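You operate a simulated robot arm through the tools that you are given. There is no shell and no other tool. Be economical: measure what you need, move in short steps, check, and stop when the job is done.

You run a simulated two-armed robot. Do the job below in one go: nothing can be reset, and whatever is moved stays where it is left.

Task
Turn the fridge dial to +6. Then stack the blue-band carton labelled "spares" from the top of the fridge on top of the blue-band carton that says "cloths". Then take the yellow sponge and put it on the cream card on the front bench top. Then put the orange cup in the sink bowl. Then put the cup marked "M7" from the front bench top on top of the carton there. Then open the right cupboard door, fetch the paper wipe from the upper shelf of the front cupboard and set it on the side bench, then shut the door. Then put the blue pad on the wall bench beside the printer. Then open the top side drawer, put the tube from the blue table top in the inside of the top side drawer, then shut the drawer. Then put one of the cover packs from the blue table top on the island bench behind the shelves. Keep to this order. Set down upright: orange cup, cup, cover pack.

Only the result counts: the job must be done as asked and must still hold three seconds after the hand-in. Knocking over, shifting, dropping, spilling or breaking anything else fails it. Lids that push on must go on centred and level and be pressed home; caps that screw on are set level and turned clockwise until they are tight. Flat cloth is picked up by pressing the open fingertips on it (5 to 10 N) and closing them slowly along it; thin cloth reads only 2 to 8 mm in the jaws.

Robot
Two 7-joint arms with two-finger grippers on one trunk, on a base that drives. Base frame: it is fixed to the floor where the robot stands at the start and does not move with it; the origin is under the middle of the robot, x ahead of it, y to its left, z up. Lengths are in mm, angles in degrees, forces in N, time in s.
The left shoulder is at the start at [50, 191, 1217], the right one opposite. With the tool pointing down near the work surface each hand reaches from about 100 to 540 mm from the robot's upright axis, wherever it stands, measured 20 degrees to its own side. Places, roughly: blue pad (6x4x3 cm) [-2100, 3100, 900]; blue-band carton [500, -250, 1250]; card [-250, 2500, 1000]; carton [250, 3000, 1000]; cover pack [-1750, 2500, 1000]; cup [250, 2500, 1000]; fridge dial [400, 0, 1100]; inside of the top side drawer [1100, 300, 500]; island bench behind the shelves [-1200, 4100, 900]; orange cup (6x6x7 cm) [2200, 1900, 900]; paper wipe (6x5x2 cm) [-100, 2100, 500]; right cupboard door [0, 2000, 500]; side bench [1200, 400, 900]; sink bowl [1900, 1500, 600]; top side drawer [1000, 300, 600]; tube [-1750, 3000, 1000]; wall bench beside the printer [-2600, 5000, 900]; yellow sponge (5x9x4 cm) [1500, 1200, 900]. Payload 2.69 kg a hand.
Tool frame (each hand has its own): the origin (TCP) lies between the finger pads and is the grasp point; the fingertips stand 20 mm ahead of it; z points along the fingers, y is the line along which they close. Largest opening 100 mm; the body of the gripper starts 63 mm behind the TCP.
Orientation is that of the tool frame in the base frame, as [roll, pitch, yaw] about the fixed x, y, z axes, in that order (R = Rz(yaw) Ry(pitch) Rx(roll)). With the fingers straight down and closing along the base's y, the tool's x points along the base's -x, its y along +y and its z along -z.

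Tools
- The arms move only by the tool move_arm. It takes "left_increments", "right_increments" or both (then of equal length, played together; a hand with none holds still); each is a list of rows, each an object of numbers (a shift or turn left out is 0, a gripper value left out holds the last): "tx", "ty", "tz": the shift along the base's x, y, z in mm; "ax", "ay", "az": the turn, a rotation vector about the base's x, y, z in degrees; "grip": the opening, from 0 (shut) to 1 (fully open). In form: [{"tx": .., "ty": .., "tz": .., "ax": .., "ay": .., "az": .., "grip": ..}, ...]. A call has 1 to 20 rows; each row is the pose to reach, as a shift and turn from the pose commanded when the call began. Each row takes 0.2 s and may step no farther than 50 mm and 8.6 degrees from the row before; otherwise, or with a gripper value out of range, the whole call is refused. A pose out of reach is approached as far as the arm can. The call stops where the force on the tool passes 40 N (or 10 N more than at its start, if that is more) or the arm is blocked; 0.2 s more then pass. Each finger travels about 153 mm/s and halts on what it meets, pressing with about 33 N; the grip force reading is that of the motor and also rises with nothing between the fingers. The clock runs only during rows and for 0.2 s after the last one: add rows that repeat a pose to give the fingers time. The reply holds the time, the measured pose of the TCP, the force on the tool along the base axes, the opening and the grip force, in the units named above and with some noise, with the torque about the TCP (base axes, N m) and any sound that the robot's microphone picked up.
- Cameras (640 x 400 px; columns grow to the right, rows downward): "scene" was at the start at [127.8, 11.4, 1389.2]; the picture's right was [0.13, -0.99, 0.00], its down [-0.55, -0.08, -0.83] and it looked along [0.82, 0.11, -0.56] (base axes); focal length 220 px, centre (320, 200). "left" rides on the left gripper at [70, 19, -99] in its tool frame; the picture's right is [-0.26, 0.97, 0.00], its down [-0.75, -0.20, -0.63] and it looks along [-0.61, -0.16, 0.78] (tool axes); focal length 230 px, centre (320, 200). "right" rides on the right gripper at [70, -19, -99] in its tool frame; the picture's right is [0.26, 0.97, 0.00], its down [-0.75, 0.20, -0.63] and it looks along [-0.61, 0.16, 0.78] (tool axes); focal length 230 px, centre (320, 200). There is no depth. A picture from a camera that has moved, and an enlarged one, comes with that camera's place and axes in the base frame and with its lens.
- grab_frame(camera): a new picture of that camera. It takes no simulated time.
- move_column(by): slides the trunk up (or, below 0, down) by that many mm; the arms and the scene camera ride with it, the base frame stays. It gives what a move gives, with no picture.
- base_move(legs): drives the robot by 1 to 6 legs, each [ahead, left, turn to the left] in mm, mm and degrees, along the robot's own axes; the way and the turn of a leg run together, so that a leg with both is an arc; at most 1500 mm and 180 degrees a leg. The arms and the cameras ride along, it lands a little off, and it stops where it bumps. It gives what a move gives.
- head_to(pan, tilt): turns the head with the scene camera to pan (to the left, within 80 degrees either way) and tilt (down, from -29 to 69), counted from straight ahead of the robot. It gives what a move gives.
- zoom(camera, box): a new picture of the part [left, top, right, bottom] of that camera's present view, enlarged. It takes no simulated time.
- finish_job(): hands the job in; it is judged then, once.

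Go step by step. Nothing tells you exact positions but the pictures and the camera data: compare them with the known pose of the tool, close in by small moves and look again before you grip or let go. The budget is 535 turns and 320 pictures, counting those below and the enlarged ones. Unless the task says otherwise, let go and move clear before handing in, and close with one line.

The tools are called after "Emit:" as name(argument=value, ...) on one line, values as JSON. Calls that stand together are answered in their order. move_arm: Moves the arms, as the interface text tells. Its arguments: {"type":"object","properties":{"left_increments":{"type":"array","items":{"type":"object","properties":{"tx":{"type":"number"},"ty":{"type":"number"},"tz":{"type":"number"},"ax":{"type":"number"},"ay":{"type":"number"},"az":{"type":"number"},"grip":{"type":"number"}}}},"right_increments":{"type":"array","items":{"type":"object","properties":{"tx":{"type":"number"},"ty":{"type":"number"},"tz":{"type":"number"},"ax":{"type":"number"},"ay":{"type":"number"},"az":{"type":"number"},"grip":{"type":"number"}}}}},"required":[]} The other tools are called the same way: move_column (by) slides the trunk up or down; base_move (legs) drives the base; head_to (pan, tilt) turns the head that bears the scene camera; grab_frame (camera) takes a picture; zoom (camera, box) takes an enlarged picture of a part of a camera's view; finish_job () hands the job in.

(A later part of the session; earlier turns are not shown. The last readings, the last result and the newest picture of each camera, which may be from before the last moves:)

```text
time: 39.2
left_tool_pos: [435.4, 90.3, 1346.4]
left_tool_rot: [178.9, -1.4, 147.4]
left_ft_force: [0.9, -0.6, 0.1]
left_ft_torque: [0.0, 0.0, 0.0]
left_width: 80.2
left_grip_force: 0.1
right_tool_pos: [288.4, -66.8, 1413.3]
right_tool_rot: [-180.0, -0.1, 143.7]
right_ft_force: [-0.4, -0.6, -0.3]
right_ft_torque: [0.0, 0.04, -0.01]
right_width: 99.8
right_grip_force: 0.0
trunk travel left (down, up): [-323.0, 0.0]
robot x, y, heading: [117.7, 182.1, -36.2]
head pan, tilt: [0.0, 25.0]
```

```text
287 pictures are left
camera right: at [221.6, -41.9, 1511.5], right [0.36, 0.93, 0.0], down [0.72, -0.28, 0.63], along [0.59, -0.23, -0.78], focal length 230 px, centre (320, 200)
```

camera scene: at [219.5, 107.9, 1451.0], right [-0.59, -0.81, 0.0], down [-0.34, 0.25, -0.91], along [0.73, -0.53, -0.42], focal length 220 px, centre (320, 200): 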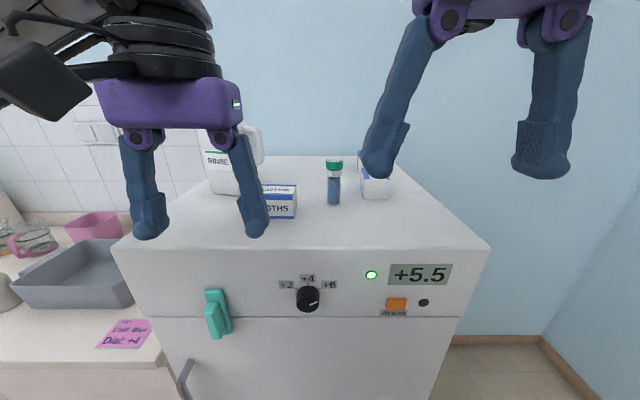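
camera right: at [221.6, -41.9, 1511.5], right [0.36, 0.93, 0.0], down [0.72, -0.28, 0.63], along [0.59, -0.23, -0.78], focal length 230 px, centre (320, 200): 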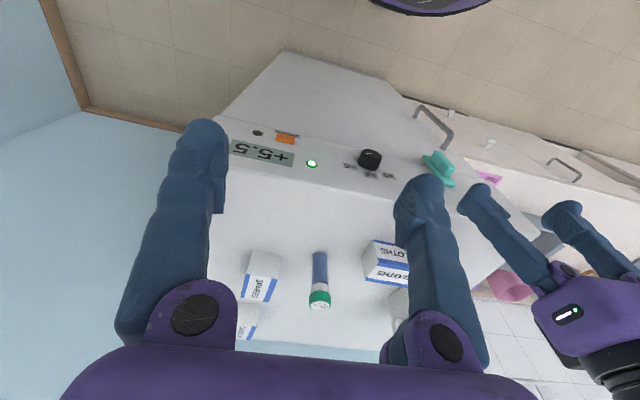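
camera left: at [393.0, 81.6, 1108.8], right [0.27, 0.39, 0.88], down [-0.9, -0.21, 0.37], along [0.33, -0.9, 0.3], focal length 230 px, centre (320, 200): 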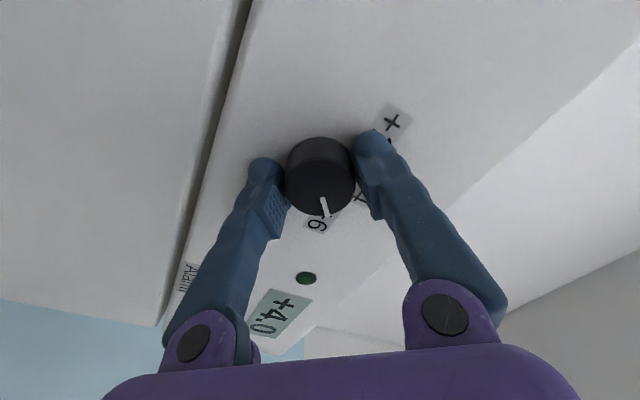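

Emit:
base_move(legs=[[90, 0, 0]])

Emit:
grab_frame(camera="right")

```text
time: 40.3
left_tool_pos: [479.4, 59.2, 1342.8]
left_tool_rot: [178.9, -1.7, 147.6]
left_ft_force: [-0.2, -1.1, 0.0]
left_ft_torque: [0.03, 0.03, -0.01]
left_width: 80.1
left_grip_force: 0.0
right_tool_pos: [330.5, -98.6, 1409.8]
right_tool_rot: [180.0, -0.4, 143.6]
right_ft_force: [-0.1, -0.9, 0.4]
right_ft_torque: [0.0, 0.02, -0.01]
right_width: 99.9
right_grip_force: 0.0
trunk travel left (down, up): [-323.0, 0.0]
robot x, y, heading: [152.4, 156.2, -36.1]
head pan, tilt: [0.0, 25.0]
stopped in leg 1: the robot was blocked; the commanded pose is now the measured one
```

```text
286 pictures are left
camera right: at [264.6, -72.8, 1509.9], right [0.37, 0.93, 0.0], down [0.73, -0.29, 0.62], along [0.58, -0.23, -0.78], focal length 230 px, centre (320, 200)
```

right: 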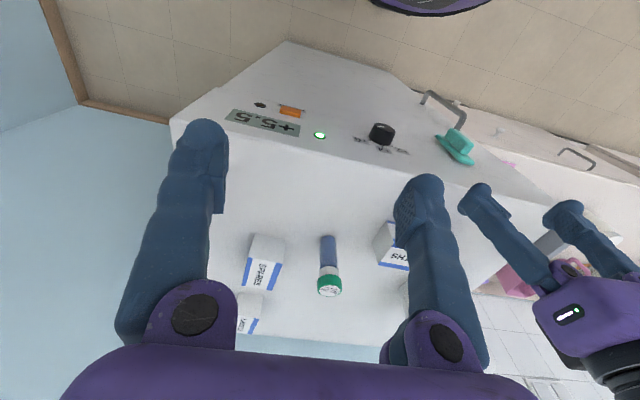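

Emit:
base_move(legs=[[-12, 0, 0]])

Emit:
head_to(pan=-10, tilt=30)

Emit:
zoom(camera="scene", box=[200, 80, 392, 200])

Emit:
zoom(camera="right", box=[224, 220, 352, 340])

```text
time: 41.0
left_tool_pos: [468.6, 66.7, 1343.7]
left_tool_rot: [178.9, -1.7, 147.6]
left_ft_force: [0.6, 0.5, 0.3]
left_ft_torque: [0.01, 0.01, -0.04]
left_width: 80.0
left_grip_force: 0.1
right_tool_pos: [319.7, -89.5, 1412.3]
right_tool_rot: [-180.0, -0.3, 143.6]
right_ft_force: [-0.6, 0.3, -0.4]
right_ft_torque: [0.01, 0.04, 0.03]
right_width: 100.2
right_grip_force: 0.1
trunk travel left (down, up): [-323.0, 0.0]
robot x, y, heading: [143.7, 162.9, -36.0]
head pan, tilt: [0.0, 25.0]
```

```text
time: 41.7
left_tool_pos: [467.3, 66.6, 1345.9]
left_tool_rot: [178.9, -1.6, 147.5]
left_ft_force: [0.3, -1.0, -0.3]
left_ft_torque: [0.0, -0.01, 0.03]
left_width: 80.3
left_grip_force: 0.0
right_tool_pos: [318.8, -89.2, 1411.5]
right_tool_rot: [-180.0, -0.2, 143.6]
right_ft_force: [0.2, -1.0, -0.6]
right_ft_torque: [-0.01, -0.01, 0.04]
right_width: 100.0
right_grip_force: 0.1
trunk travel left (down, up): [-323.0, 0.0]
robot x, y, heading: [144.9, 164.6, -36.2]
head pan, tilt: [-10.0, 30.0]
```

```text
3.33 times, centred on (296, 140) of scene
camera zoom: at [237.2, 75.7, 1443.0], right [-0.72, -0.69, 0.0], down [-0.35, 0.36, -0.87], along [0.6, -0.62, -0.5], focal length 732 px, centre (400, 400)
```

zoom: 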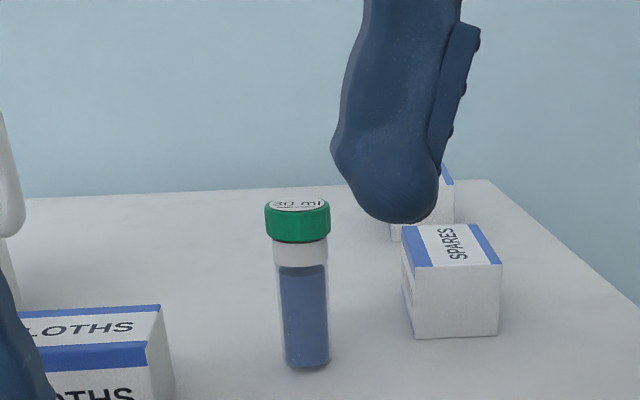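

```text
3.33 times, centred on (288, 280) of right
camera zoom: at [252.2, -63.9, 1510.7], right [0.37, 0.93, 0.0], down [0.72, -0.29, 0.63], along [0.58, -0.23, -0.78], focal length 767 px, centre (427, -67)
```

zoom: 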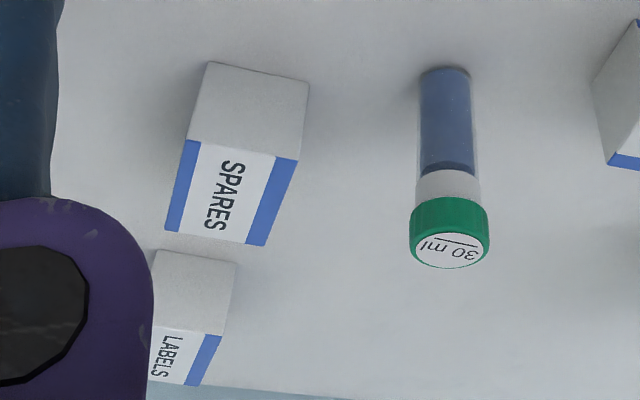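

SPARES carton is centred near (549, -295), 54 wide, ~88 long, ~50 tall, long axis at about -40°. I bring the right hand above it, tilted 35° forward for reach.

Emit:
move_arm(right_increments=[{"tx": 30, "ty": -27, "tz": -5, "ax": -3, "ay": -4, "az": -0.6}, {"tx": 60, "ty": -54, "tz": -10, "ax": -6, "ay": -8.1, "az": -1.2}, {"tx": 91, "ty": -82, "tz": -15, "ax": -8.8, "ay": -12.1, "az": -1.8}, {"tx": 123, "ty": -110, "tz": -20, "ax": -11.8, "ay": -16.2, "az": -2.4}, {"tx": 155, "ty": -139, "tz": -27, "ax": -14.7, "ay": -20.2, "az": -3}, {"tx": 188, "ty": -169, "tz": -33, "ax": -17.6, "ay": -24.2, "az": -3.5}, {"tx": 222, "ty": -200, "tz": -40, "ax": -20.6, "ay": -28.3, "az": -4}, {"tx": 222, "ty": -200, "tz": -40, "ax": -20.6, "ay": -28.3, "az": -4}])

Emit:
grab_frame(camera="right")

Emit:
grab_frame(camera="scene")

```text
time: 43.5
left_tool_pos: [465.2, 68.5, 1346.0]
left_tool_rot: [179.0, -1.6, 147.4]
left_ft_force: [0.2, 0.8, 0.5]
left_ft_torque: [-0.02, -0.03, 0.0]
left_width: 79.8
left_grip_force: 0.1
right_tool_pos: [540.1, -286.7, 1374.8]
right_tool_rot: [178.3, 34.8, 139.0]
right_ft_force: [0.2, 0.7, -0.5]
right_ft_torque: [-0.01, -0.03, 0.05]
right_width: 100.0
right_grip_force: 0.1
trunk travel left (down, up): [-323.0, 0.0]
robot x, y, heading: [141.5, 163.9, -36.1]
head pan, tilt: [-10.0, 30.0]
```

```text
283 pictures are left
camera right: at [440.6, -230.3, 1413.9], right [0.46, 0.88, -0.12], down [0.31, -0.03, 0.95], along [0.83, -0.48, -0.29], focal length 230 px, centre (320, 200)
```

right: 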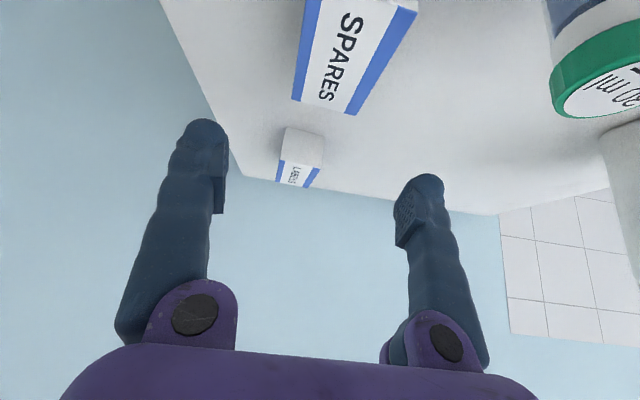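

```text
282 pictures are left
camera scene: at [236.9, 75.8, 1443.1], right [-0.72, -0.69, 0.0], down [-0.35, 0.36, -0.87], along [0.6, -0.62, -0.5], focal length 220 px, centre (320, 200)
```

scene: 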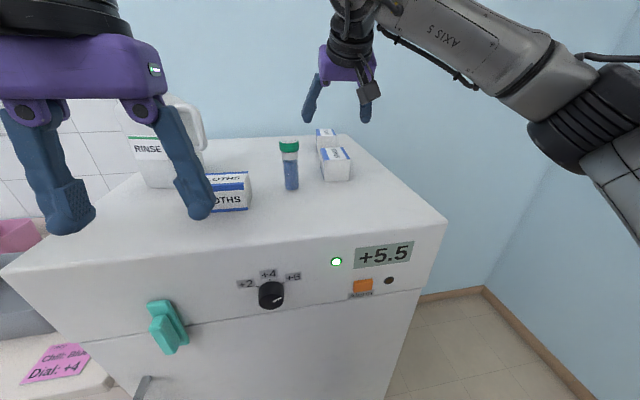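

Aligned over the carton. Descend and close.

Emit:
move_arm(right_increments=[{"tz": -40}, {"tz": -75}, {"tz": -100}, {"tz": -112}, {"tz": -112}])

Emit:
grab_frame(camera="right")

Emit:
zoom(camera="scene", box=[256, 90, 416, 190])

```text
time: 44.7
left_tool_pos: [465.9, 66.7, 1344.5]
left_tool_rot: [178.8, -1.6, 147.4]
left_ft_force: [-0.1, 0.0, 0.6]
left_ft_torque: [-0.02, -0.03, 0.0]
left_width: 80.1
left_grip_force: 0.1
right_tool_pos: [541.7, -288.9, 1260.0]
right_tool_rot: [178.3, 34.7, 138.9]
right_ft_force: [1.7, -1.2, 5.6]
right_ft_torque: [-0.32, 0.21, 0.13]
right_width: 100.0
right_grip_force: 0.0
trunk travel left (down, up): [-323.0, 0.0]
robot x, y, heading: [142.7, 161.8, -36.3]
head pan, tilt: [-10.0, 30.0]
```

```text
281 pictures are left
camera right: at [442.0, -231.6, 1301.0], right [0.46, 0.88, -0.12], down [0.31, -0.03, 0.95], along [0.83, -0.48, -0.29], focal length 230 px, centre (320, 200)
```

right: 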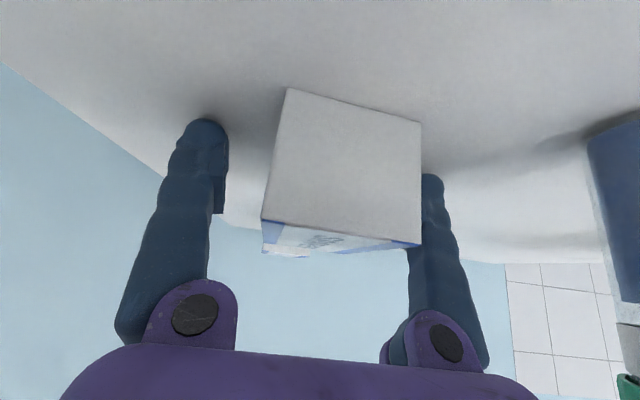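

```text
4.00 times, centred on (336, 140) of scene
camera zoom: at [237.2, 75.7, 1443.1], right [-0.72, -0.69, 0.0], down [-0.35, 0.36, -0.87], along [0.6, -0.62, -0.5], focal length 879 px, centre (256, 440)
```

zoom: 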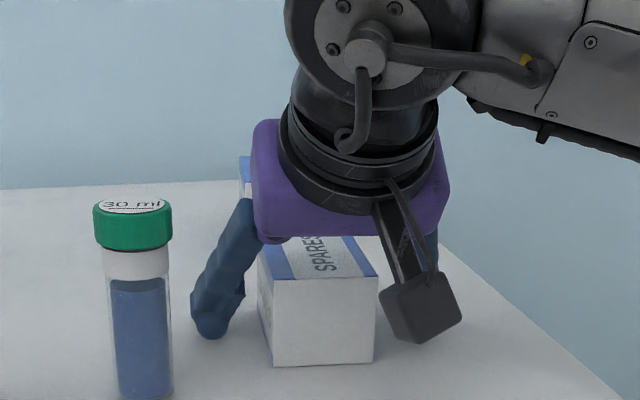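

Emit:
move_arm(right_increments=[{"tz": 3}, {"tx": 3.5, "ty": 4.8, "tz": 3}, {"tx": 3.5, "ty": 4.8, "tz": 3, "grip": 0.7}, {"tx": 3.5, "ty": 4.8, "tz": 3, "grip": 0.45}, {"tx": 3.5, "ty": 4.8, "tz": 3, "grip": 0.45}, {"tx": 3.5, "ty": 4.8, "tz": 3, "grip": 0.45}])

```text
time: 46.1
left_tool_pos: [467.0, 67.9, 1345.0]
left_tool_rot: [178.9, -1.6, 147.5]
left_ft_force: [0.2, -0.3, 0.3]
left_ft_torque: [0.01, -0.02, -0.02]
left_width: 80.2
left_grip_force: 0.1
right_tool_pos: [543.6, -284.1, 1264.1]
right_tool_rot: [178.4, 34.8, 138.8]
right_ft_force: [-1.8, 0.2, 3.1]
right_ft_torque: [-0.06, 0.17, 0.02]
right_width: 53.7
right_grip_force: 33.1
trunk travel left (down, up): [-323.0, 0.0]
robot x, y, heading: [142.2, 163.4, -36.2]
head pan, tilt: [-10.0, 30.0]
```

Gripped (53.7 mm). Lift 130 mm and move the left hand back out of view.

Emit:
move_arm(right_increments=[{"tz": 40}, {"tz": 85}, {"tz": 130}, {"tz": 130}], left_increments=[{"tx": -25, "ty": 30}, {"tx": -45, "ty": 60}, {"tx": -55, "ty": 90}, {"tx": -65, "ty": 110}])

Emit:
grab_frame(camera="scene")

Emit:
zoom(camera="scene", box=[128, 130, 320, 250])

Emit:
grab_frame(camera="right")

```text
time: 47.1
left_tool_pos: [402.4, 176.8, 1343.4]
left_tool_rot: [178.8, -1.6, 147.5]
left_ft_force: [-0.2, 0.6, -0.8]
left_ft_torque: [0.0, -0.04, 0.02]
left_width: 80.1
left_grip_force: 0.0
right_tool_pos: [543.6, -286.5, 1390.2]
right_tool_rot: [178.3, 34.7, 139.0]
right_ft_force: [0.0, -0.3, -1.3]
right_ft_torque: [0.0, -0.02, 0.01]
right_width: 53.5
right_grip_force: 33.1
trunk travel left (down, up): [-323.0, 0.0]
robot x, y, heading: [141.7, 162.6, -36.1]
head pan, tilt: [-10.0, 30.0]
```

```text
279 pictures are left
camera scene: at [237.3, 75.2, 1443.0], right [-0.72, -0.69, 0.0], down [-0.35, 0.36, -0.87], along [0.6, -0.62, -0.5], focal length 220 px, centre (320, 200)
```

scene: 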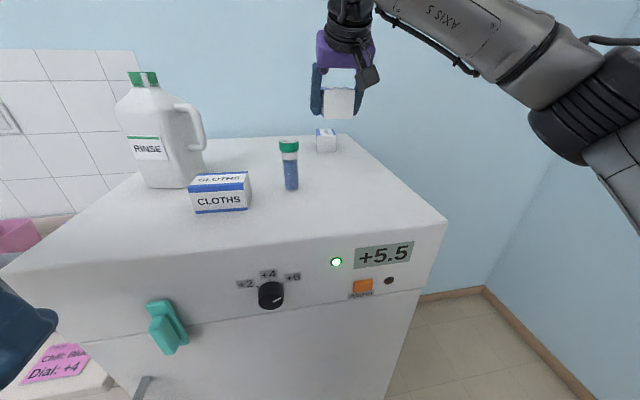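

```text
3.33 times, centred on (224, 190) of scene
camera zoom: at [237.3, 75.2, 1443.0], right [-0.72, -0.69, 0.0], down [-0.35, 0.36, -0.87], along [0.6, -0.62, -0.5], focal length 732 px, centre (640, 233)
```

zoom: 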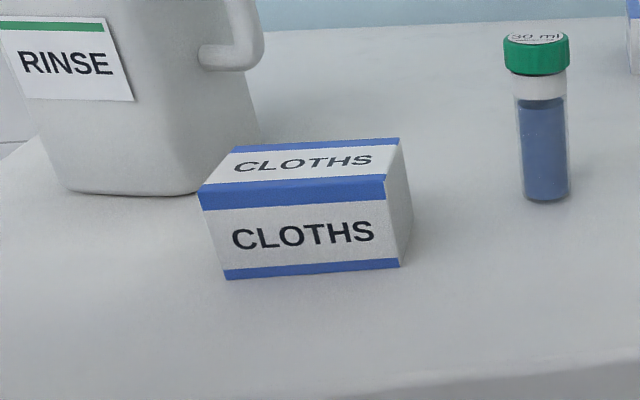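

```text
277 pictures are left
camera right: at [443.8, -228.2, 1431.7], right [0.46, 0.88, -0.12], down [0.31, -0.03, 0.95], along [0.83, -0.48, -0.29], focal length 230 px, centre (320, 200)
```

right: 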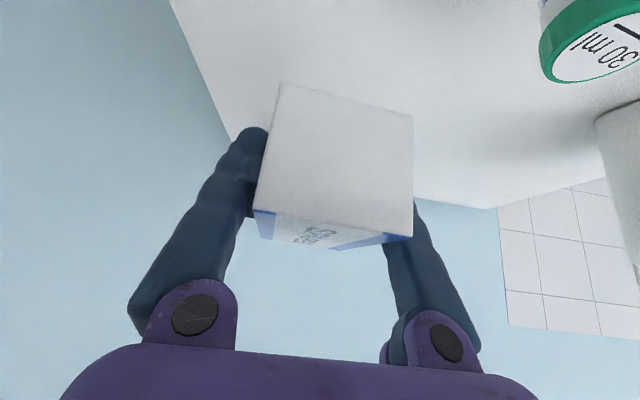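

CLOTHS carton is centred near (606, -55), top at z≈1283. I lift a bit more, then back up and shift left so the right hand can reach over it.

Emit:
move_arm(right_increments=[{"tz": 25, "az": 1.5}, {"tz": 50, "az": 3}, {"tz": 50, "az": 3}])

Emit:
base_move(legs=[[-50, 0, 0], [0, 160, 0]])

Emit:
grab_frame(camera="scene")

Emit:
grab_frame(camera="right")

```text
time: 47.9
left_tool_pos: [402.8, 177.5, 1344.6]
left_tool_rot: [178.9, -1.6, 147.5]
left_ft_force: [-0.4, 0.0, -1.3]
left_ft_torque: [-0.02, 0.01, -0.01]
left_width: 79.8
left_grip_force: 0.0
right_tool_pos: [542.1, -285.7, 1442.1]
right_tool_rot: [178.2, 34.7, 142.0]
right_ft_force: [0.8, 0.5, -0.6]
right_ft_torque: [0.0, 0.03, -0.05]
right_width: 54.0
right_grip_force: 33.4
trunk travel left (down, up): [-323.0, 0.0]
robot x, y, heading: [139.7, 163.7, -36.2]
head pan, tilt: [-10.0, 30.0]
```

```text
time: 50.5
left_tool_pos: [454.0, 332.2, 1344.7]
left_tool_rot: [178.9, -1.6, 147.4]
left_ft_force: [-0.4, -0.1, 0.7]
left_ft_torque: [0.01, -0.01, 0.0]
left_width: 80.0
left_grip_force: 0.1
right_tool_pos: [594.9, -131.4, 1442.4]
right_tool_rot: [178.4, 34.7, 141.9]
right_ft_force: [-0.5, 0.0, -0.8]
right_ft_torque: [-0.01, -0.02, 0.0]
right_width: 53.5
right_grip_force: 32.8
trunk travel left (down, up): [-323.0, 0.0]
robot x, y, heading: [199.7, 321.3, -36.0]
head pan, tilt: [-10.0, 30.0]
```

```text
276 pictures are left
camera scene: at [289.4, 231.0, 1443.0], right [-0.72, -0.69, 0.0], down [-0.35, 0.36, -0.87], along [0.6, -0.62, -0.5], focal length 220 px, centre (320, 200)
```

scene: 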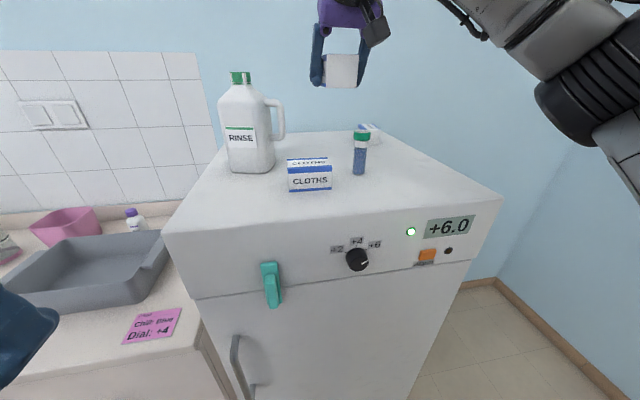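

```text
275 pictures are left
camera right: at [492.3, -78.4, 1483.0], right [0.42, 0.9, -0.12], down [0.31, -0.01, 0.95], along [0.85, -0.43, -0.29], focal length 230 px, centre (320, 200)
```

right: 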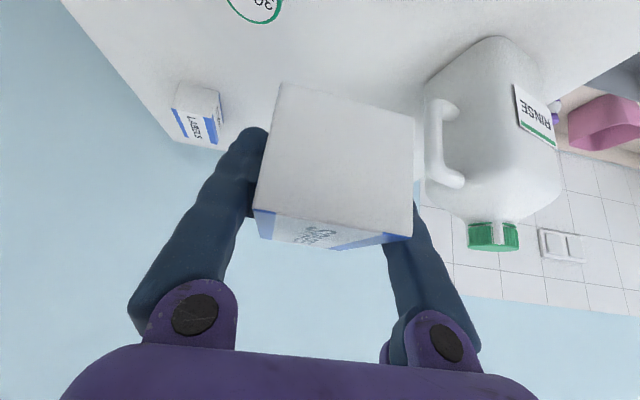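

Display reads +6.0 now. Moving the carton over CLOTHS.

Emit:
move_arm(right_increments=[{"tx": 3, "ty": 40}, {"tx": 6, "ty": 80}, {"tx": 6, "ty": 80, "tz": -40}, {"tx": 6, "ty": 80, "tz": -80}, {"tx": 6, "ty": 80, "tz": -80}])

Emit:
zoom(camera="scene", box=[224, 90, 416, 210])

Emit:
grab_frame(camera="right")

```text
time: 51.7
left_tool_pos: [454.5, 333.5, 1344.4]
left_tool_rot: [178.9, -1.6, 147.4]
left_ft_force: [-0.4, -0.5, 1.0]
left_ft_torque: [0.01, -0.01, -0.01]
left_width: 80.1
left_grip_force: 0.0
right_tool_pos: [601.7, -52.9, 1362.3]
right_tool_rot: [178.4, 34.7, 141.9]
right_ft_force: [0.5, 0.2, -0.6]
right_ft_torque: [0.02, -0.02, -0.01]
right_width: 53.7
right_grip_force: 33.4
trunk travel left (down, up): [-323.0, 0.0]
robot x, y, heading: [193.1, 322.6, -35.9]
head pan, tilt: [-10.0, 30.0]
```

```text
3.33 times, centred on (320, 150) of scene
camera zoom: at [289.2, 231.3, 1443.0], right [-0.72, -0.69, 0.0], down [-0.35, 0.36, -0.87], along [0.6, -0.62, -0.5], focal length 732 px, centre (320, 367)
```

zoom: 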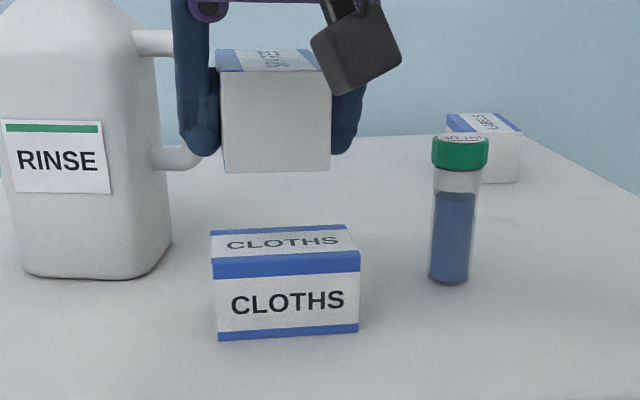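

```text
273 pictures are left
camera right: at [499.2, -0.4, 1403.1], right [0.42, 0.9, -0.12], down [0.31, -0.01, 0.95], along [0.85, -0.43, -0.29], focal length 230 px, centre (320, 200)
```

right: 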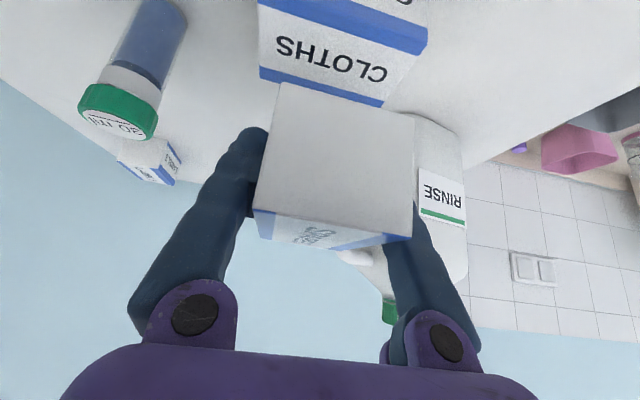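

Emit:
move_arm(right_increments=[{"tx": -4, "ty": 2, "tz": -20}, {"tx": -4, "ty": 2, "tz": -40}, {"tx": -4, "ty": 2, "tz": -43}, {"tx": -4, "ty": 2, "tz": -43}])

Emit:
zoom(camera="scene", box=[256, 110, 384, 190])

```text
time: 52.7
left_tool_pos: [453.6, 332.7, 1344.9]
left_tool_rot: [178.8, -1.6, 147.5]
left_ft_force: [0.3, -0.4, -0.7]
left_ft_torque: [-0.02, -0.04, 0.0]
left_width: 80.1
left_grip_force: 0.0
right_tool_pos: [597.7, -49.9, 1318.9]
right_tool_rot: [178.3, 34.6, 141.9]
right_ft_force: [-0.5, 0.0, -0.3]
right_ft_torque: [0.02, -0.03, 0.01]
right_width: 53.5
right_grip_force: 33.0
trunk travel left (down, up): [-323.0, 0.0]
robot x, y, heading: [196.2, 324.0, -36.3]
head pan, tilt: [-10.0, 30.0]
```

```text
5.00 times, centred on (320, 150) of scene
camera zoom: at [289.4, 230.9, 1443.0], right [-0.72, -0.69, 0.0], down [-0.35, 0.36, -0.87], along [0.6, -0.62, -0.5], focal length 1099 px, centre (320, 450)
```

zoom: 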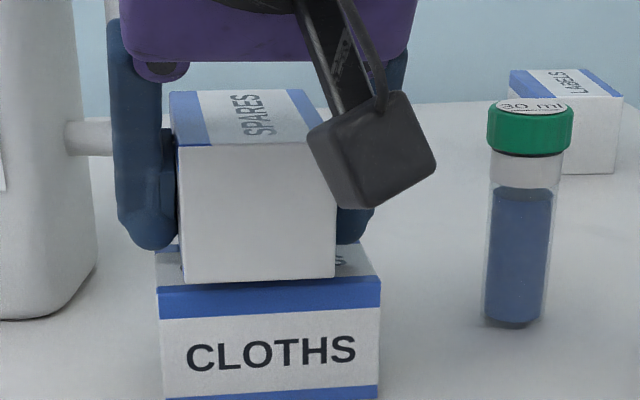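

Emit:
grab_frame(camera="right")

```text
271 pictures are left
camera right: at [495.7, 2.8, 1359.9], right [0.42, 0.9, -0.12], down [0.31, -0.01, 0.95], along [0.85, -0.43, -0.29], focal length 230 px, centre (320, 200)
```

right: 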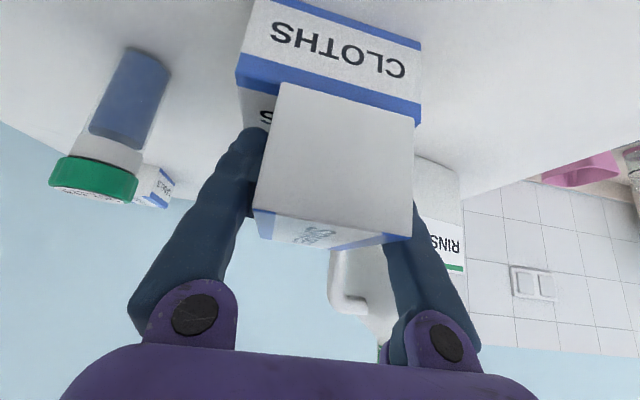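

Emit:
move_arm(right_increments=[{"tx": -9, "ty": 0.7}, {"tx": -9, "ty": 0.7, "tz": -2}, {"tx": -9, "ty": 0.7, "tz": -3}])

```text
time: 53.5
left_tool_pos: [454.2, 332.1, 1344.8]
left_tool_rot: [178.8, -1.5, 147.6]
left_ft_force: [0.0, -0.3, 0.5]
left_ft_torque: [0.05, -0.02, -0.02]
left_width: 80.0
left_grip_force: 0.0
right_tool_pos: [587.4, -49.6, 1314.4]
right_tool_rot: [178.3, 34.7, 141.9]
right_ft_force: [-0.2, 0.2, -0.5]
right_ft_torque: [0.01, -0.04, -0.01]
right_width: 53.6
right_grip_force: 33.3
trunk travel left (down, up): [-323.0, 0.0]
robot x, y, heading: [192.0, 318.9, -36.0]
head pan, tilt: [-10.0, 30.0]
```

Emit:
move_arm(right_increments=[{"tz": -1.5}, {"tz": -3}])

Emit:
zoom(camera="scene", box=[256, 110, 384, 190])

Emit:
grab_frame(camera="right")

```text
time: 54.1
left_tool_pos: [454.1, 331.2, 1344.4]
left_tool_rot: [178.9, -1.6, 147.5]
left_ft_force: [0.8, -1.3, 0.2]
left_ft_torque: [0.0, 0.0, 0.01]
left_width: 80.1
left_grip_force: 0.1
right_tool_pos: [586.9, -47.6, 1313.0]
right_tool_rot: [178.4, 34.8, 141.9]
right_ft_force: [0.2, -0.5, -1.1]
right_ft_torque: [-0.02, -0.02, -0.03]
right_width: 53.6
right_grip_force: 33.4
trunk travel left (down, up): [-323.0, 0.0]
robot x, y, heading: [192.0, 321.9, -36.0]
head pan, tilt: [-10.0, 30.0]
```

```text
5.00 times, centred on (320, 150) of scene
camera zoom: at [289.4, 230.9, 1443.0], right [-0.72, -0.69, 0.0], down [-0.35, 0.36, -0.87], along [0.6, -0.62, -0.5], focal length 1099 px, centre (320, 450)
```

zoom: 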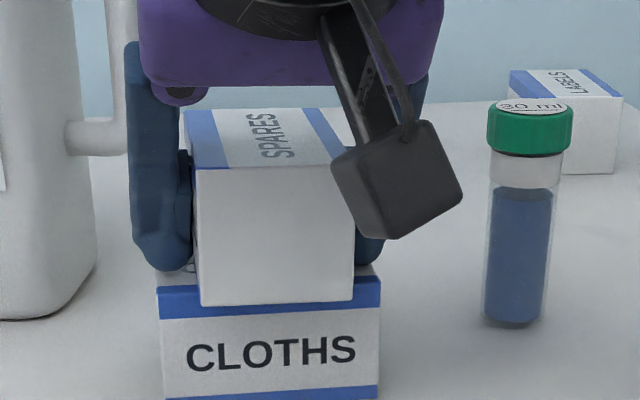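

```text
269 pictures are left
camera right: at [485.5, 4.2, 1354.3], right [0.42, 0.9, -0.12], down [0.31, -0.01, 0.95], along [0.85, -0.43, -0.29], focal length 230 px, centre (320, 200)
```

right: 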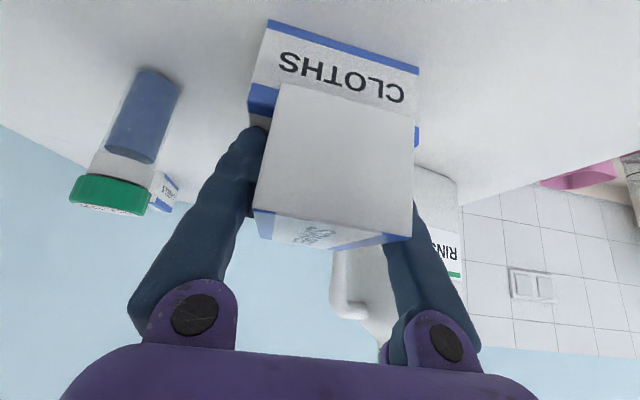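

Emit:
move_arm(right_increments=[{"tz": -1.5}, {"tz": -3}, {"tz": -3}])

```text
time: 54.9
left_tool_pos: [453.3, 334.1, 1345.2]
left_tool_rot: [178.9, -1.5, 147.4]
left_ft_force: [0.9, -0.2, 0.5]
left_ft_torque: [0.0, -0.04, 0.01]
left_width: 80.0
left_grip_force: 0.1
right_tool_pos: [586.8, -48.1, 1312.3]
right_tool_rot: [178.2, 35.0, 141.7]
right_ft_force: [2.5, -3.1, 17.8]
right_ft_torque: [-0.47, 0.27, 0.1]
right_width: 53.5
right_grip_force: 33.2
trunk travel left (down, up): [-323.0, 0.0]
robot x, y, heading: [194.1, 320.3, -36.0]
head pan, tilt: [-10.0, 30.0]
```

Contact. Release gently and rise.

Emit:
move_arm(right_increments=[{"tz": 1}, {"tz": 1, "grip": 0.6}, {"tz": 1, "grip": 0.8}, {"tz": 1, "grip": 0.8}, {"tz": 40}, {"tz": 80}, {"tz": 120}])

Emit:
grab_frame(camera="scene")

Emit:
grab_frame(camera="right")

```text
time: 56.5
left_tool_pos: [453.4, 333.4, 1343.4]
left_tool_rot: [178.9, -1.7, 147.5]
left_ft_force: [-0.2, 0.2, -0.2]
left_ft_torque: [0.02, 0.0, -0.01]
left_width: 79.7
left_grip_force: 0.0
right_tool_pos: [587.4, -48.2, 1431.1]
right_tool_rot: [178.4, 34.7, 141.9]
right_ft_force: [-0.6, -1.2, -0.5]
right_ft_torque: [-0.01, 0.01, -0.01]
right_width: 79.9
right_grip_force: 0.0
trunk travel left (down, up): [-323.0, 0.0]
robot x, y, heading: [190.4, 316.5, -35.9]
head pan, tilt: [-10.0, 30.0]
```

```text
268 pictures are left
camera scene: at [289.3, 231.5, 1442.9], right [-0.72, -0.69, 0.0], down [-0.35, 0.36, -0.87], along [0.6, -0.62, -0.5], focal length 220 px, centre (320, 200)
```

scene: 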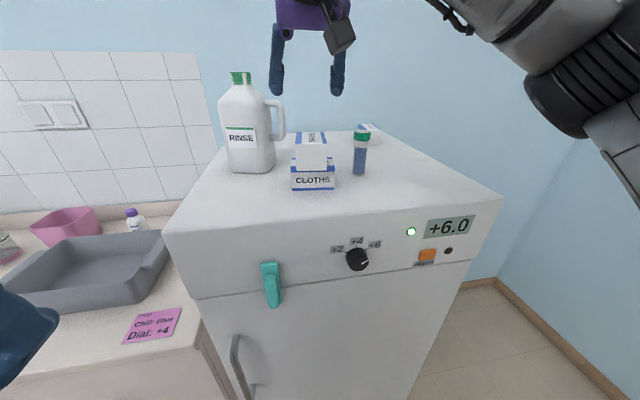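

```text
267 pictures are left
camera right: at [485.2, 4.7, 1471.6], right [0.42, 0.9, -0.12], down [0.31, -0.01, 0.95], along [0.85, -0.43, -0.29], focal length 230 px, centre (320, 200)
```

right: 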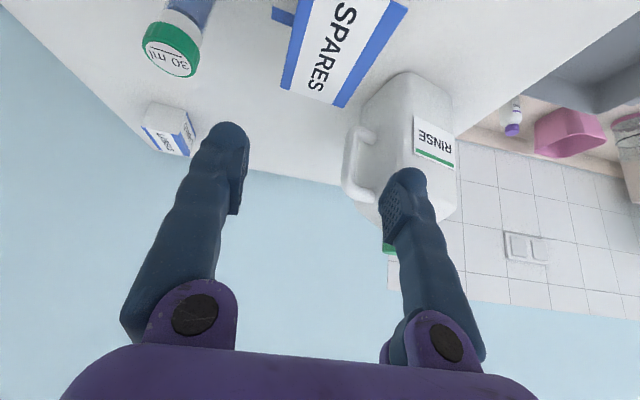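

Stacking is done and stable. Now I tuck both hands in (tool-down) and then head along the bench toward the sponge.

Emit:
move_arm(right_increments=[{"tx": -36, "ty": 7, "ax": 3, "ay": 4.1}, {"tx": -72, "ty": 13, "ax": 6, "ay": 8.2}, {"tx": -108, "ty": 20, "ax": 9, "ay": 12.2}, {"tx": -144, "ty": 26, "ax": 12, "ay": 16.4}, {"tx": -180, "ty": 33, "ax": 15, "ay": 20.5}, {"tx": -216, "ty": 40, "ax": 18, "ay": 24.6}, {"tx": -251, "ty": 46, "ax": 20.6, "ay": 28.2}])

Emit:
base_move(legs=[[-300, 0, 0]])

Emit:
head_to(pan=70, tilt=20)

Emit:
grab_frame(camera="scene")

```text
time: 58.1
left_tool_pos: [453.0, 332.9, 1344.3]
left_tool_rot: [178.9, -1.6, 147.5]
left_ft_force: [-0.5, -0.5, -0.1]
left_ft_torque: [-0.02, -0.01, -0.01]
left_width: 80.2
left_grip_force: 0.0
right_tool_pos: [333.5, -4.5, 1430.9]
right_tool_rot: [179.4, -0.3, 142.3]
right_ft_force: [-0.7, -0.3, -0.5]
right_ft_torque: [-0.01, -0.05, 0.03]
right_width: 80.0
right_grip_force: 0.1
trunk travel left (down, up): [-323.0, 0.0]
robot x, y, heading: [194.1, 320.3, -36.0]
head pan, tilt: [-10.0, 30.0]
```

```text
time: 60.1
left_tool_pos: [214.6, 507.1, 1344.1]
left_tool_rot: [178.9, -1.7, 147.0]
left_ft_force: [-1.0, -1.0, 0.2]
left_ft_torque: [0.02, -0.02, 0.01]
left_width: 80.1
left_grip_force: 0.0
right_tool_pos: [93.8, 171.1, 1429.4]
right_tool_rot: [179.5, -0.2, 141.8]
right_ft_force: [0.7, -0.5, -0.2]
right_ft_torque: [0.0, -0.01, 0.03]
right_width: 80.0
right_grip_force: 0.0
trunk travel left (down, up): [-323.0, 0.0]
robot x, y, heading: [-46.9, 495.3, -36.7]
head pan, tilt: [-10.0, 30.0]
```

```text
time: 61.6
left_tool_pos: [213.3, 508.2, 1344.0]
left_tool_rot: [179.0, -1.7, 147.0]
left_ft_force: [-0.2, -0.6, -0.7]
left_ft_torque: [0.0, -0.03, 0.0]
left_width: 80.1
left_grip_force: 0.1
right_tool_pos: [93.3, 173.0, 1430.4]
right_tool_rot: [179.5, -0.3, 141.7]
right_ft_force: [0.6, 0.4, -0.6]
right_ft_torque: [-0.01, 0.02, 0.02]
right_width: 80.1
right_grip_force: 0.0
trunk travel left (down, up): [-323.0, 0.0]
robot x, y, heading: [-50.1, 493.7, -36.6]
head pan, tilt: [70.0, 20.0]
```

```text
266 pictures are left
camera scene: at [64.2, 523.9, 1459.0], right [0.55, -0.84, 0.0], down [-0.29, -0.19, -0.94], along [0.78, 0.52, -0.34], focal length 220 px, centre (320, 200)
```

scene: 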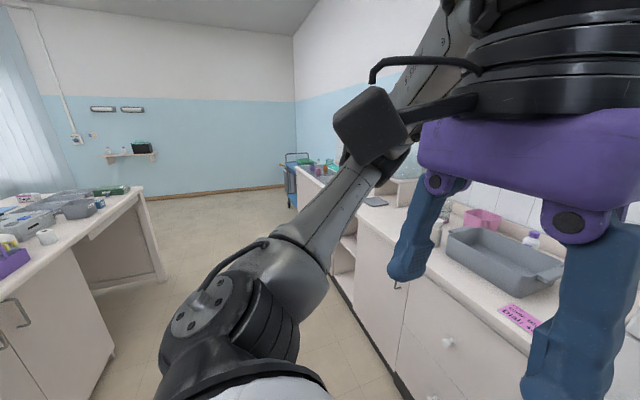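

Emit:
base_move(legs=[[60, 1300, 0]])

Emit:
head_to(pan=10, tilt=35)

Emit:
grab_frame(camera="scene")

```text
time: 73.1
left_tool_pos: [1030.3, 1498.2, 1345.3]
left_tool_rot: [178.9, -1.5, 146.8]
left_ft_force: [0.1, -0.3, 0.8]
left_ft_torque: [-0.02, -0.01, -0.02]
left_width: 79.8
left_grip_force: 0.1
right_tool_pos: [908.2, 1165.2, 1430.0]
right_tool_rot: [179.4, -0.1, 141.5]
right_ft_force: [-0.8, 0.2, 0.8]
right_ft_torque: [0.04, -0.02, 0.0]
right_width: 80.2
right_grip_force: 0.1
trunk travel left (down, up): [-323.0, 0.0]
robot x, y, heading: [765.6, 1489.1, -37.0]
head pan, tilt: [70.0, 20.0]
```

```text
time: 74.4
left_tool_pos: [1029.3, 1498.8, 1344.9]
left_tool_rot: [178.9, -1.5, 146.7]
left_ft_force: [0.3, -0.4, -0.1]
left_ft_torque: [0.02, 0.03, 0.0]
left_width: 80.1
left_grip_force: 0.0
right_tool_pos: [908.9, 1164.6, 1431.2]
right_tool_rot: [179.3, -0.1, 141.6]
right_ft_force: [-0.5, 0.4, -0.1]
right_ft_torque: [0.0, -0.01, 0.01]
right_width: 80.1
right_grip_force: 0.1
trunk travel left (down, up): [-323.0, 0.0]
robot x, y, heading: [774.0, 1491.7, -36.8]
head pan, tilt: [10.0, 35.0]
```

```text
265 pictures are left
camera scene: at [880.8, 1425.6, 1435.2], right [-0.45, -0.89, 0.0], down [-0.51, 0.26, -0.82], along [0.73, -0.37, -0.57], focal length 220 px, centre (320, 200)
```

scene: 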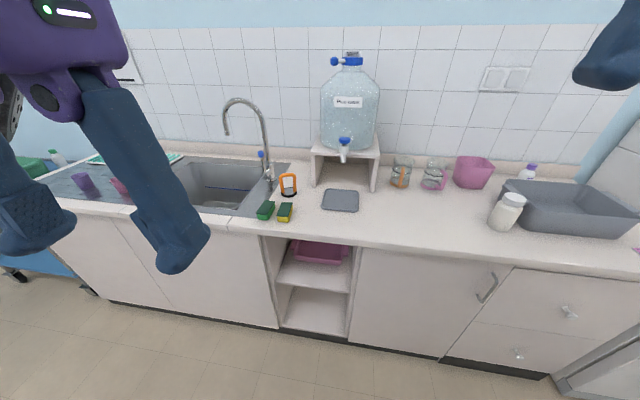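

Emit:
zoom(camera="scene", box=[240, 160, 336, 220])

Emit:
head_to(pan=40, tilt=30)

Emit:
grab_frame(camera="scene")

```text
6.67 times, centred on (288, 190) of scene
camera zoom: at [880.8, 1425.6, 1435.2], right [-0.45, -0.89, 0.0], down [-0.51, 0.26, -0.82], along [0.73, -0.37, -0.57], focal length 1465 px, centre (533, 267)
```

zoom: 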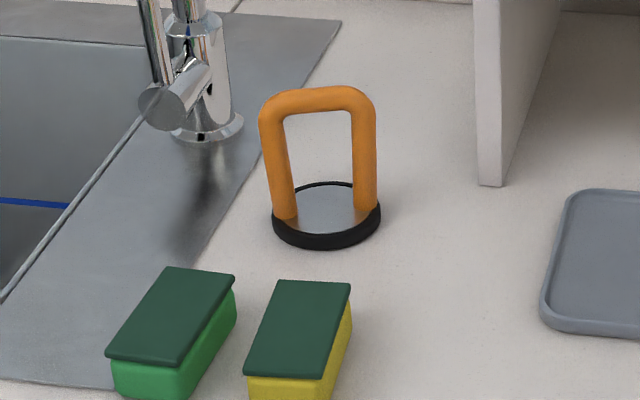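

```text
time: 75.4
left_tool_pos: [1030.2, 1498.9, 1344.5]
left_tool_rot: [178.9, -1.6, 146.8]
left_ft_force: [-0.1, -0.4, -0.1]
left_ft_torque: [-0.01, 0.01, -0.03]
left_width: 80.0
left_grip_force: 0.0
right_tool_pos: [908.2, 1165.7, 1430.2]
right_tool_rot: [179.4, -0.2, 141.4]
right_ft_force: [-0.7, 0.3, -0.7]
right_ft_torque: [-0.01, 0.03, -0.02]
right_width: 80.1
right_grip_force: 0.0
trunk travel left (down, up): [-323.0, 0.0]
robot x, y, heading: [772.8, 1485.1, -36.8]
head pan, tilt: [40.0, 30.0]
```

```text
263 pictures are left
camera scene: at [892.5, 1470.1, 1443.0], right [0.05, -1.0, 0.0], down [-0.5, -0.03, -0.87], along [0.86, 0.05, -0.5], focal length 220 px, centre (320, 200)
```

scene: 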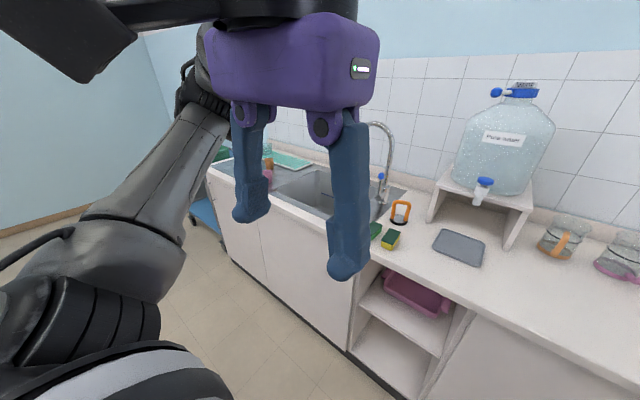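

Yellow-bottomed sponge near (1519, 1248), next to a green one with ~25 mm gap. I drive up to the bench so the left hand is over it.

Emit:
base_move(legs=[[0, 110, 0], [240, 0, 0]])

Emit:
head_to(pan=10, tilt=45)

Emit:
grab_frame(camera="scene")

Emit:
grab_frame(camera="left")

```text
time: 78.4
left_tool_pos: [1288.2, 1445.1, 1344.2]
left_tool_rot: [178.8, -1.7, 147.0]
left_ft_force: [0.9, -0.7, 0.2]
left_ft_torque: [0.04, 0.07, -0.04]
left_width: 79.9
left_grip_force: 0.1
right_tool_pos: [1166.5, 1110.2, 1430.5]
right_tool_rot: [179.4, -0.2, 141.6]
right_ft_force: [-0.3, 0.2, -0.5]
right_ft_torque: [0.0, 0.03, 0.01]
right_width: 80.0
right_grip_force: 0.0
trunk travel left (down, up): [-323.0, 0.0]
robot x, y, heading: [1028.4, 1435.1, -36.6]
head pan, tilt: [40.0, 30.0]
```

```text
time: 79.3
left_tool_pos: [1287.0, 1444.5, 1343.4]
left_tool_rot: [178.9, -1.5, 146.8]
left_ft_force: [-0.2, -0.2, 0.0]
left_ft_torque: [-0.05, 0.03, 0.04]
left_width: 79.9
left_grip_force: 0.1
right_tool_pos: [1166.5, 1110.3, 1431.2]
right_tool_rot: [179.4, -0.2, 141.8]
right_ft_force: [0.5, -0.3, -0.2]
right_ft_torque: [0.0, 0.0, 0.01]
right_width: 79.8
right_grip_force: 0.1
trunk travel left (down, up): [-323.0, 0.0]
robot x, y, heading: [1026.9, 1437.6, -36.7]
head pan, tilt: [10.0, 45.0]
```

```text
262 pictures are left
camera scene: at [1132.7, 1374.1, 1420.4], right [-0.45, -0.89, 0.0], down [-0.63, 0.32, -0.71], along [0.63, -0.32, -0.71], focal length 220 px, centre (320, 200)
```

scene: 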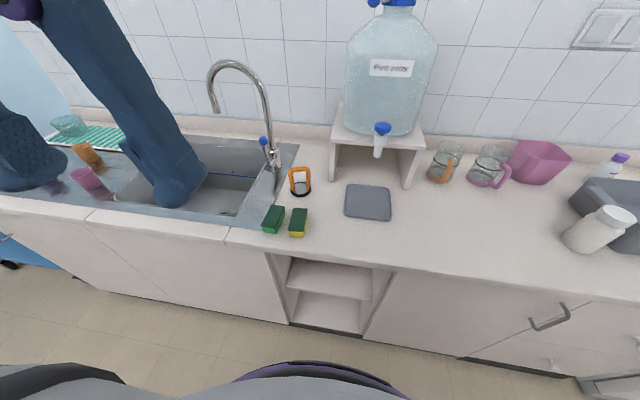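

```text
261 pictures are left
camera left: at [1241.1, 1495.4, 1446.3], right [0.74, 0.67, 0.01], down [0.53, -0.6, 0.61], along [0.41, -0.44, -0.8], focal length 230 px, centre (320, 200)
```

left: 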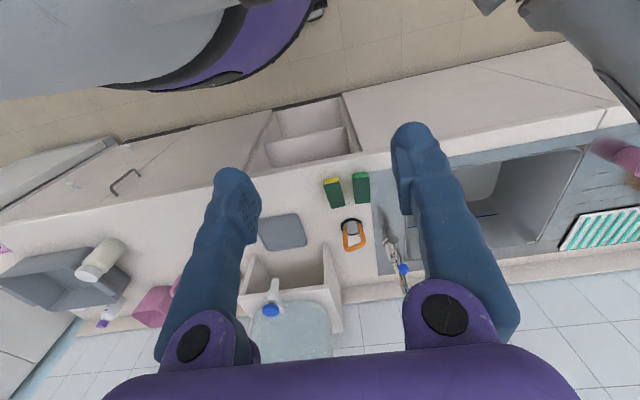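

Emit:
move_arm(left_increments=[{"tx": 30, "ty": -25, "tz": -25}, {"tx": 58, "ty": -49, "tz": -48}, {"tx": 87, "ty": -73, "tz": -72}, {"tx": 115, "ty": -97, "tz": -96}, {"tx": 143, "ty": -121, "tz": -120}, {"tx": 171, "ty": -145, "tz": -145}, {"tx": 199, "ty": -168, "tz": -175}, {"tx": 222, "ty": -188, "tz": -210}, {"tx": 222, "ty": -188, "tz": -240}])

Emit:
grab_frame(camera="left")

Emit:
grab_frame(camera="scene")

```text
time: 81.3
left_tool_pos: [1509.2, 1257.2, 1104.7]
left_tool_rot: [179.0, -1.6, 147.0]
left_ft_force: [0.3, -0.6, -1.6]
left_ft_torque: [-0.03, -0.01, 0.02]
left_width: 80.1
left_grip_force: 0.0
right_tool_pos: [1166.3, 1111.1, 1430.1]
right_tool_rot: [179.4, -0.1, 141.7]
right_ft_force: [-0.3, 0.6, -0.8]
right_ft_torque: [-0.04, -0.01, 0.01]
right_width: 80.2
right_grip_force: 0.1
trunk travel left (down, up): [-323.0, 0.0]
robot x, y, heading: [1034.2, 1435.2, -36.5]
head pan, tilt: [10.0, 45.0]
```

```text
260 pictures are left
camera left: at [1463.5, 1307.5, 1206.6], right [0.74, 0.67, 0.01], down [0.53, -0.6, 0.6], along [0.41, -0.44, -0.8], focal length 230 px, centre (320, 200)
```

left: 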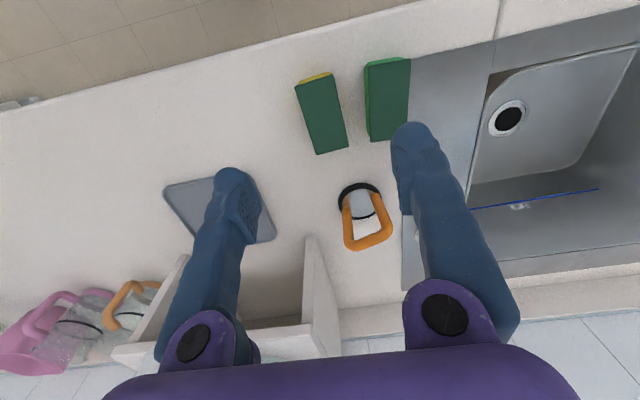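

```text
259 pictures are left
camera scene: at [1132.8, 1374.4, 1420.4], right [-0.45, -0.89, 0.0], down [-0.63, 0.32, -0.71], along [0.63, -0.32, -0.71], focal length 220 px, centre (320, 200)
```

scene: 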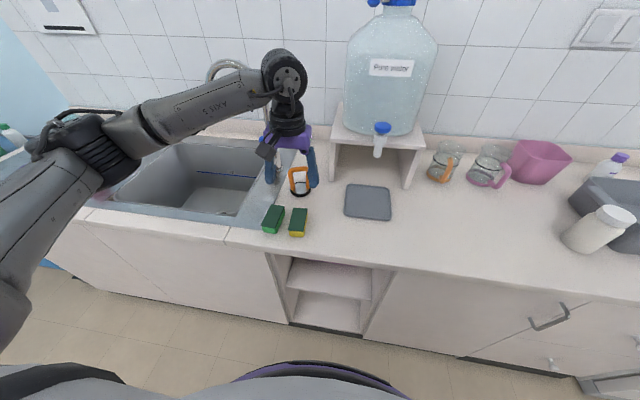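

Emit:
base_move(legs=[[70, 0, 0]])

Emit:
grab_frame(camera="left")

```text
time: 82.3
left_tool_pos: [1566.4, 1216.6, 1104.7]
left_tool_rot: [178.9, -1.6, 147.0]
left_ft_force: [0.8, 0.0, 0.0]
left_ft_torque: [0.02, 0.01, 0.01]
left_width: 80.1
left_grip_force: 0.0
right_tool_pos: [1222.9, 1068.8, 1431.1]
right_tool_rot: [179.4, -0.2, 141.8]
right_ft_force: [1.1, -0.1, -0.3]
right_ft_torque: [0.03, 0.03, 0.02]
right_width: 79.8
right_grip_force: 0.0
trunk travel left (down, up): [-323.0, 0.0]
robot x, y, heading: [1084.2, 1393.4, -36.4]
head pan, tilt: [10.0, 45.0]
```

```text
258 pictures are left
camera left: at [1519.1, 1266.2, 1206.9], right [0.74, 0.67, 0.01], down [0.53, -0.6, 0.6], along [0.41, -0.44, -0.8], focal length 230 px, centre (320, 200)
```

left: 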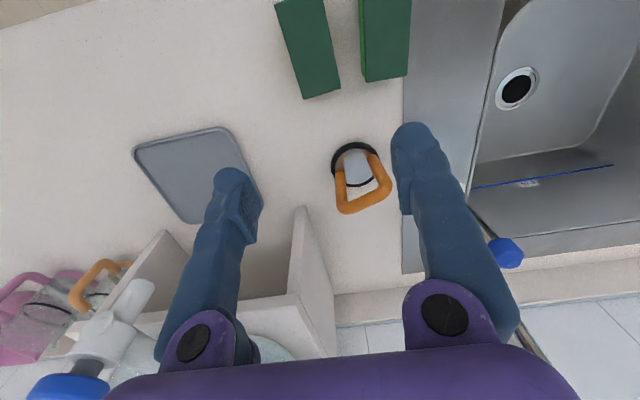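

Emit:
move_arm(left_increments=[{"tx": -17, "ty": 14, "tz": -40}, {"tx": -33, "ty": 27, "tz": -80}, {"tx": -33, "ty": 27, "tz": -120}, {"tx": -33, "ty": 27, "tz": -155, "grip": 0.75}, {"tx": -33, "ty": 27, "tz": -155, "grip": 0.75}])

Emit:
grab_frame(camera="left")

Emit:
zoom(camera="scene", box=[220, 130, 380, 250])

```text
time: 83.5
left_tool_pos: [1534.1, 1242.4, 951.5]
left_tool_rot: [178.8, -1.5, 147.1]
left_ft_force: [-0.2, -0.3, 0.0]
left_ft_torque: [-0.02, -0.02, -0.03]
left_width: 75.0
left_grip_force: 0.1
right_tool_pos: [1223.2, 1066.8, 1431.3]
right_tool_rot: [179.4, -0.1, 141.9]
right_ft_force: [0.0, -0.5, -0.3]
right_ft_torque: [-0.01, -0.02, 0.0]
right_width: 79.9
right_grip_force: 0.0
trunk travel left (down, up): [-323.0, 0.0]
robot x, y, heading: [1085.4, 1395.7, -36.8]
head pan, tilt: [10.0, 45.0]
```

```text
257 pictures are left
camera left: at [1487.0, 1293.7, 1053.2], right [0.74, 0.67, 0.01], down [0.53, -0.6, 0.6], along [0.41, -0.44, -0.8], focal length 230 px, centre (320, 200)
```

left: 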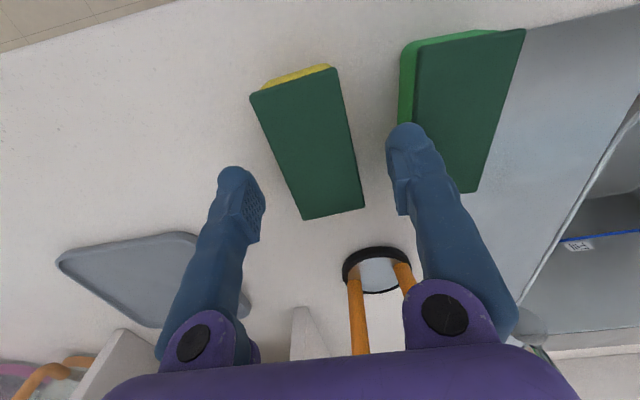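

```text
3.33 times, centred on (300, 190) of scene
camera zoom: at [1187.9, 1332.9, 1420.4], right [-0.45, -0.89, 0.0], down [-0.63, 0.32, -0.71], along [0.63, -0.32, -0.71], focal length 732 px, centre (387, 233)
```

zoom: 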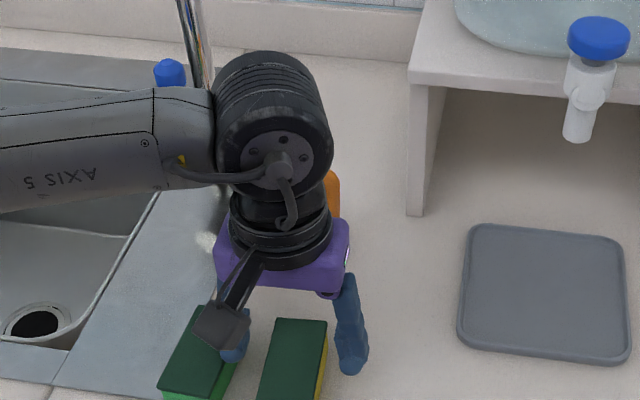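

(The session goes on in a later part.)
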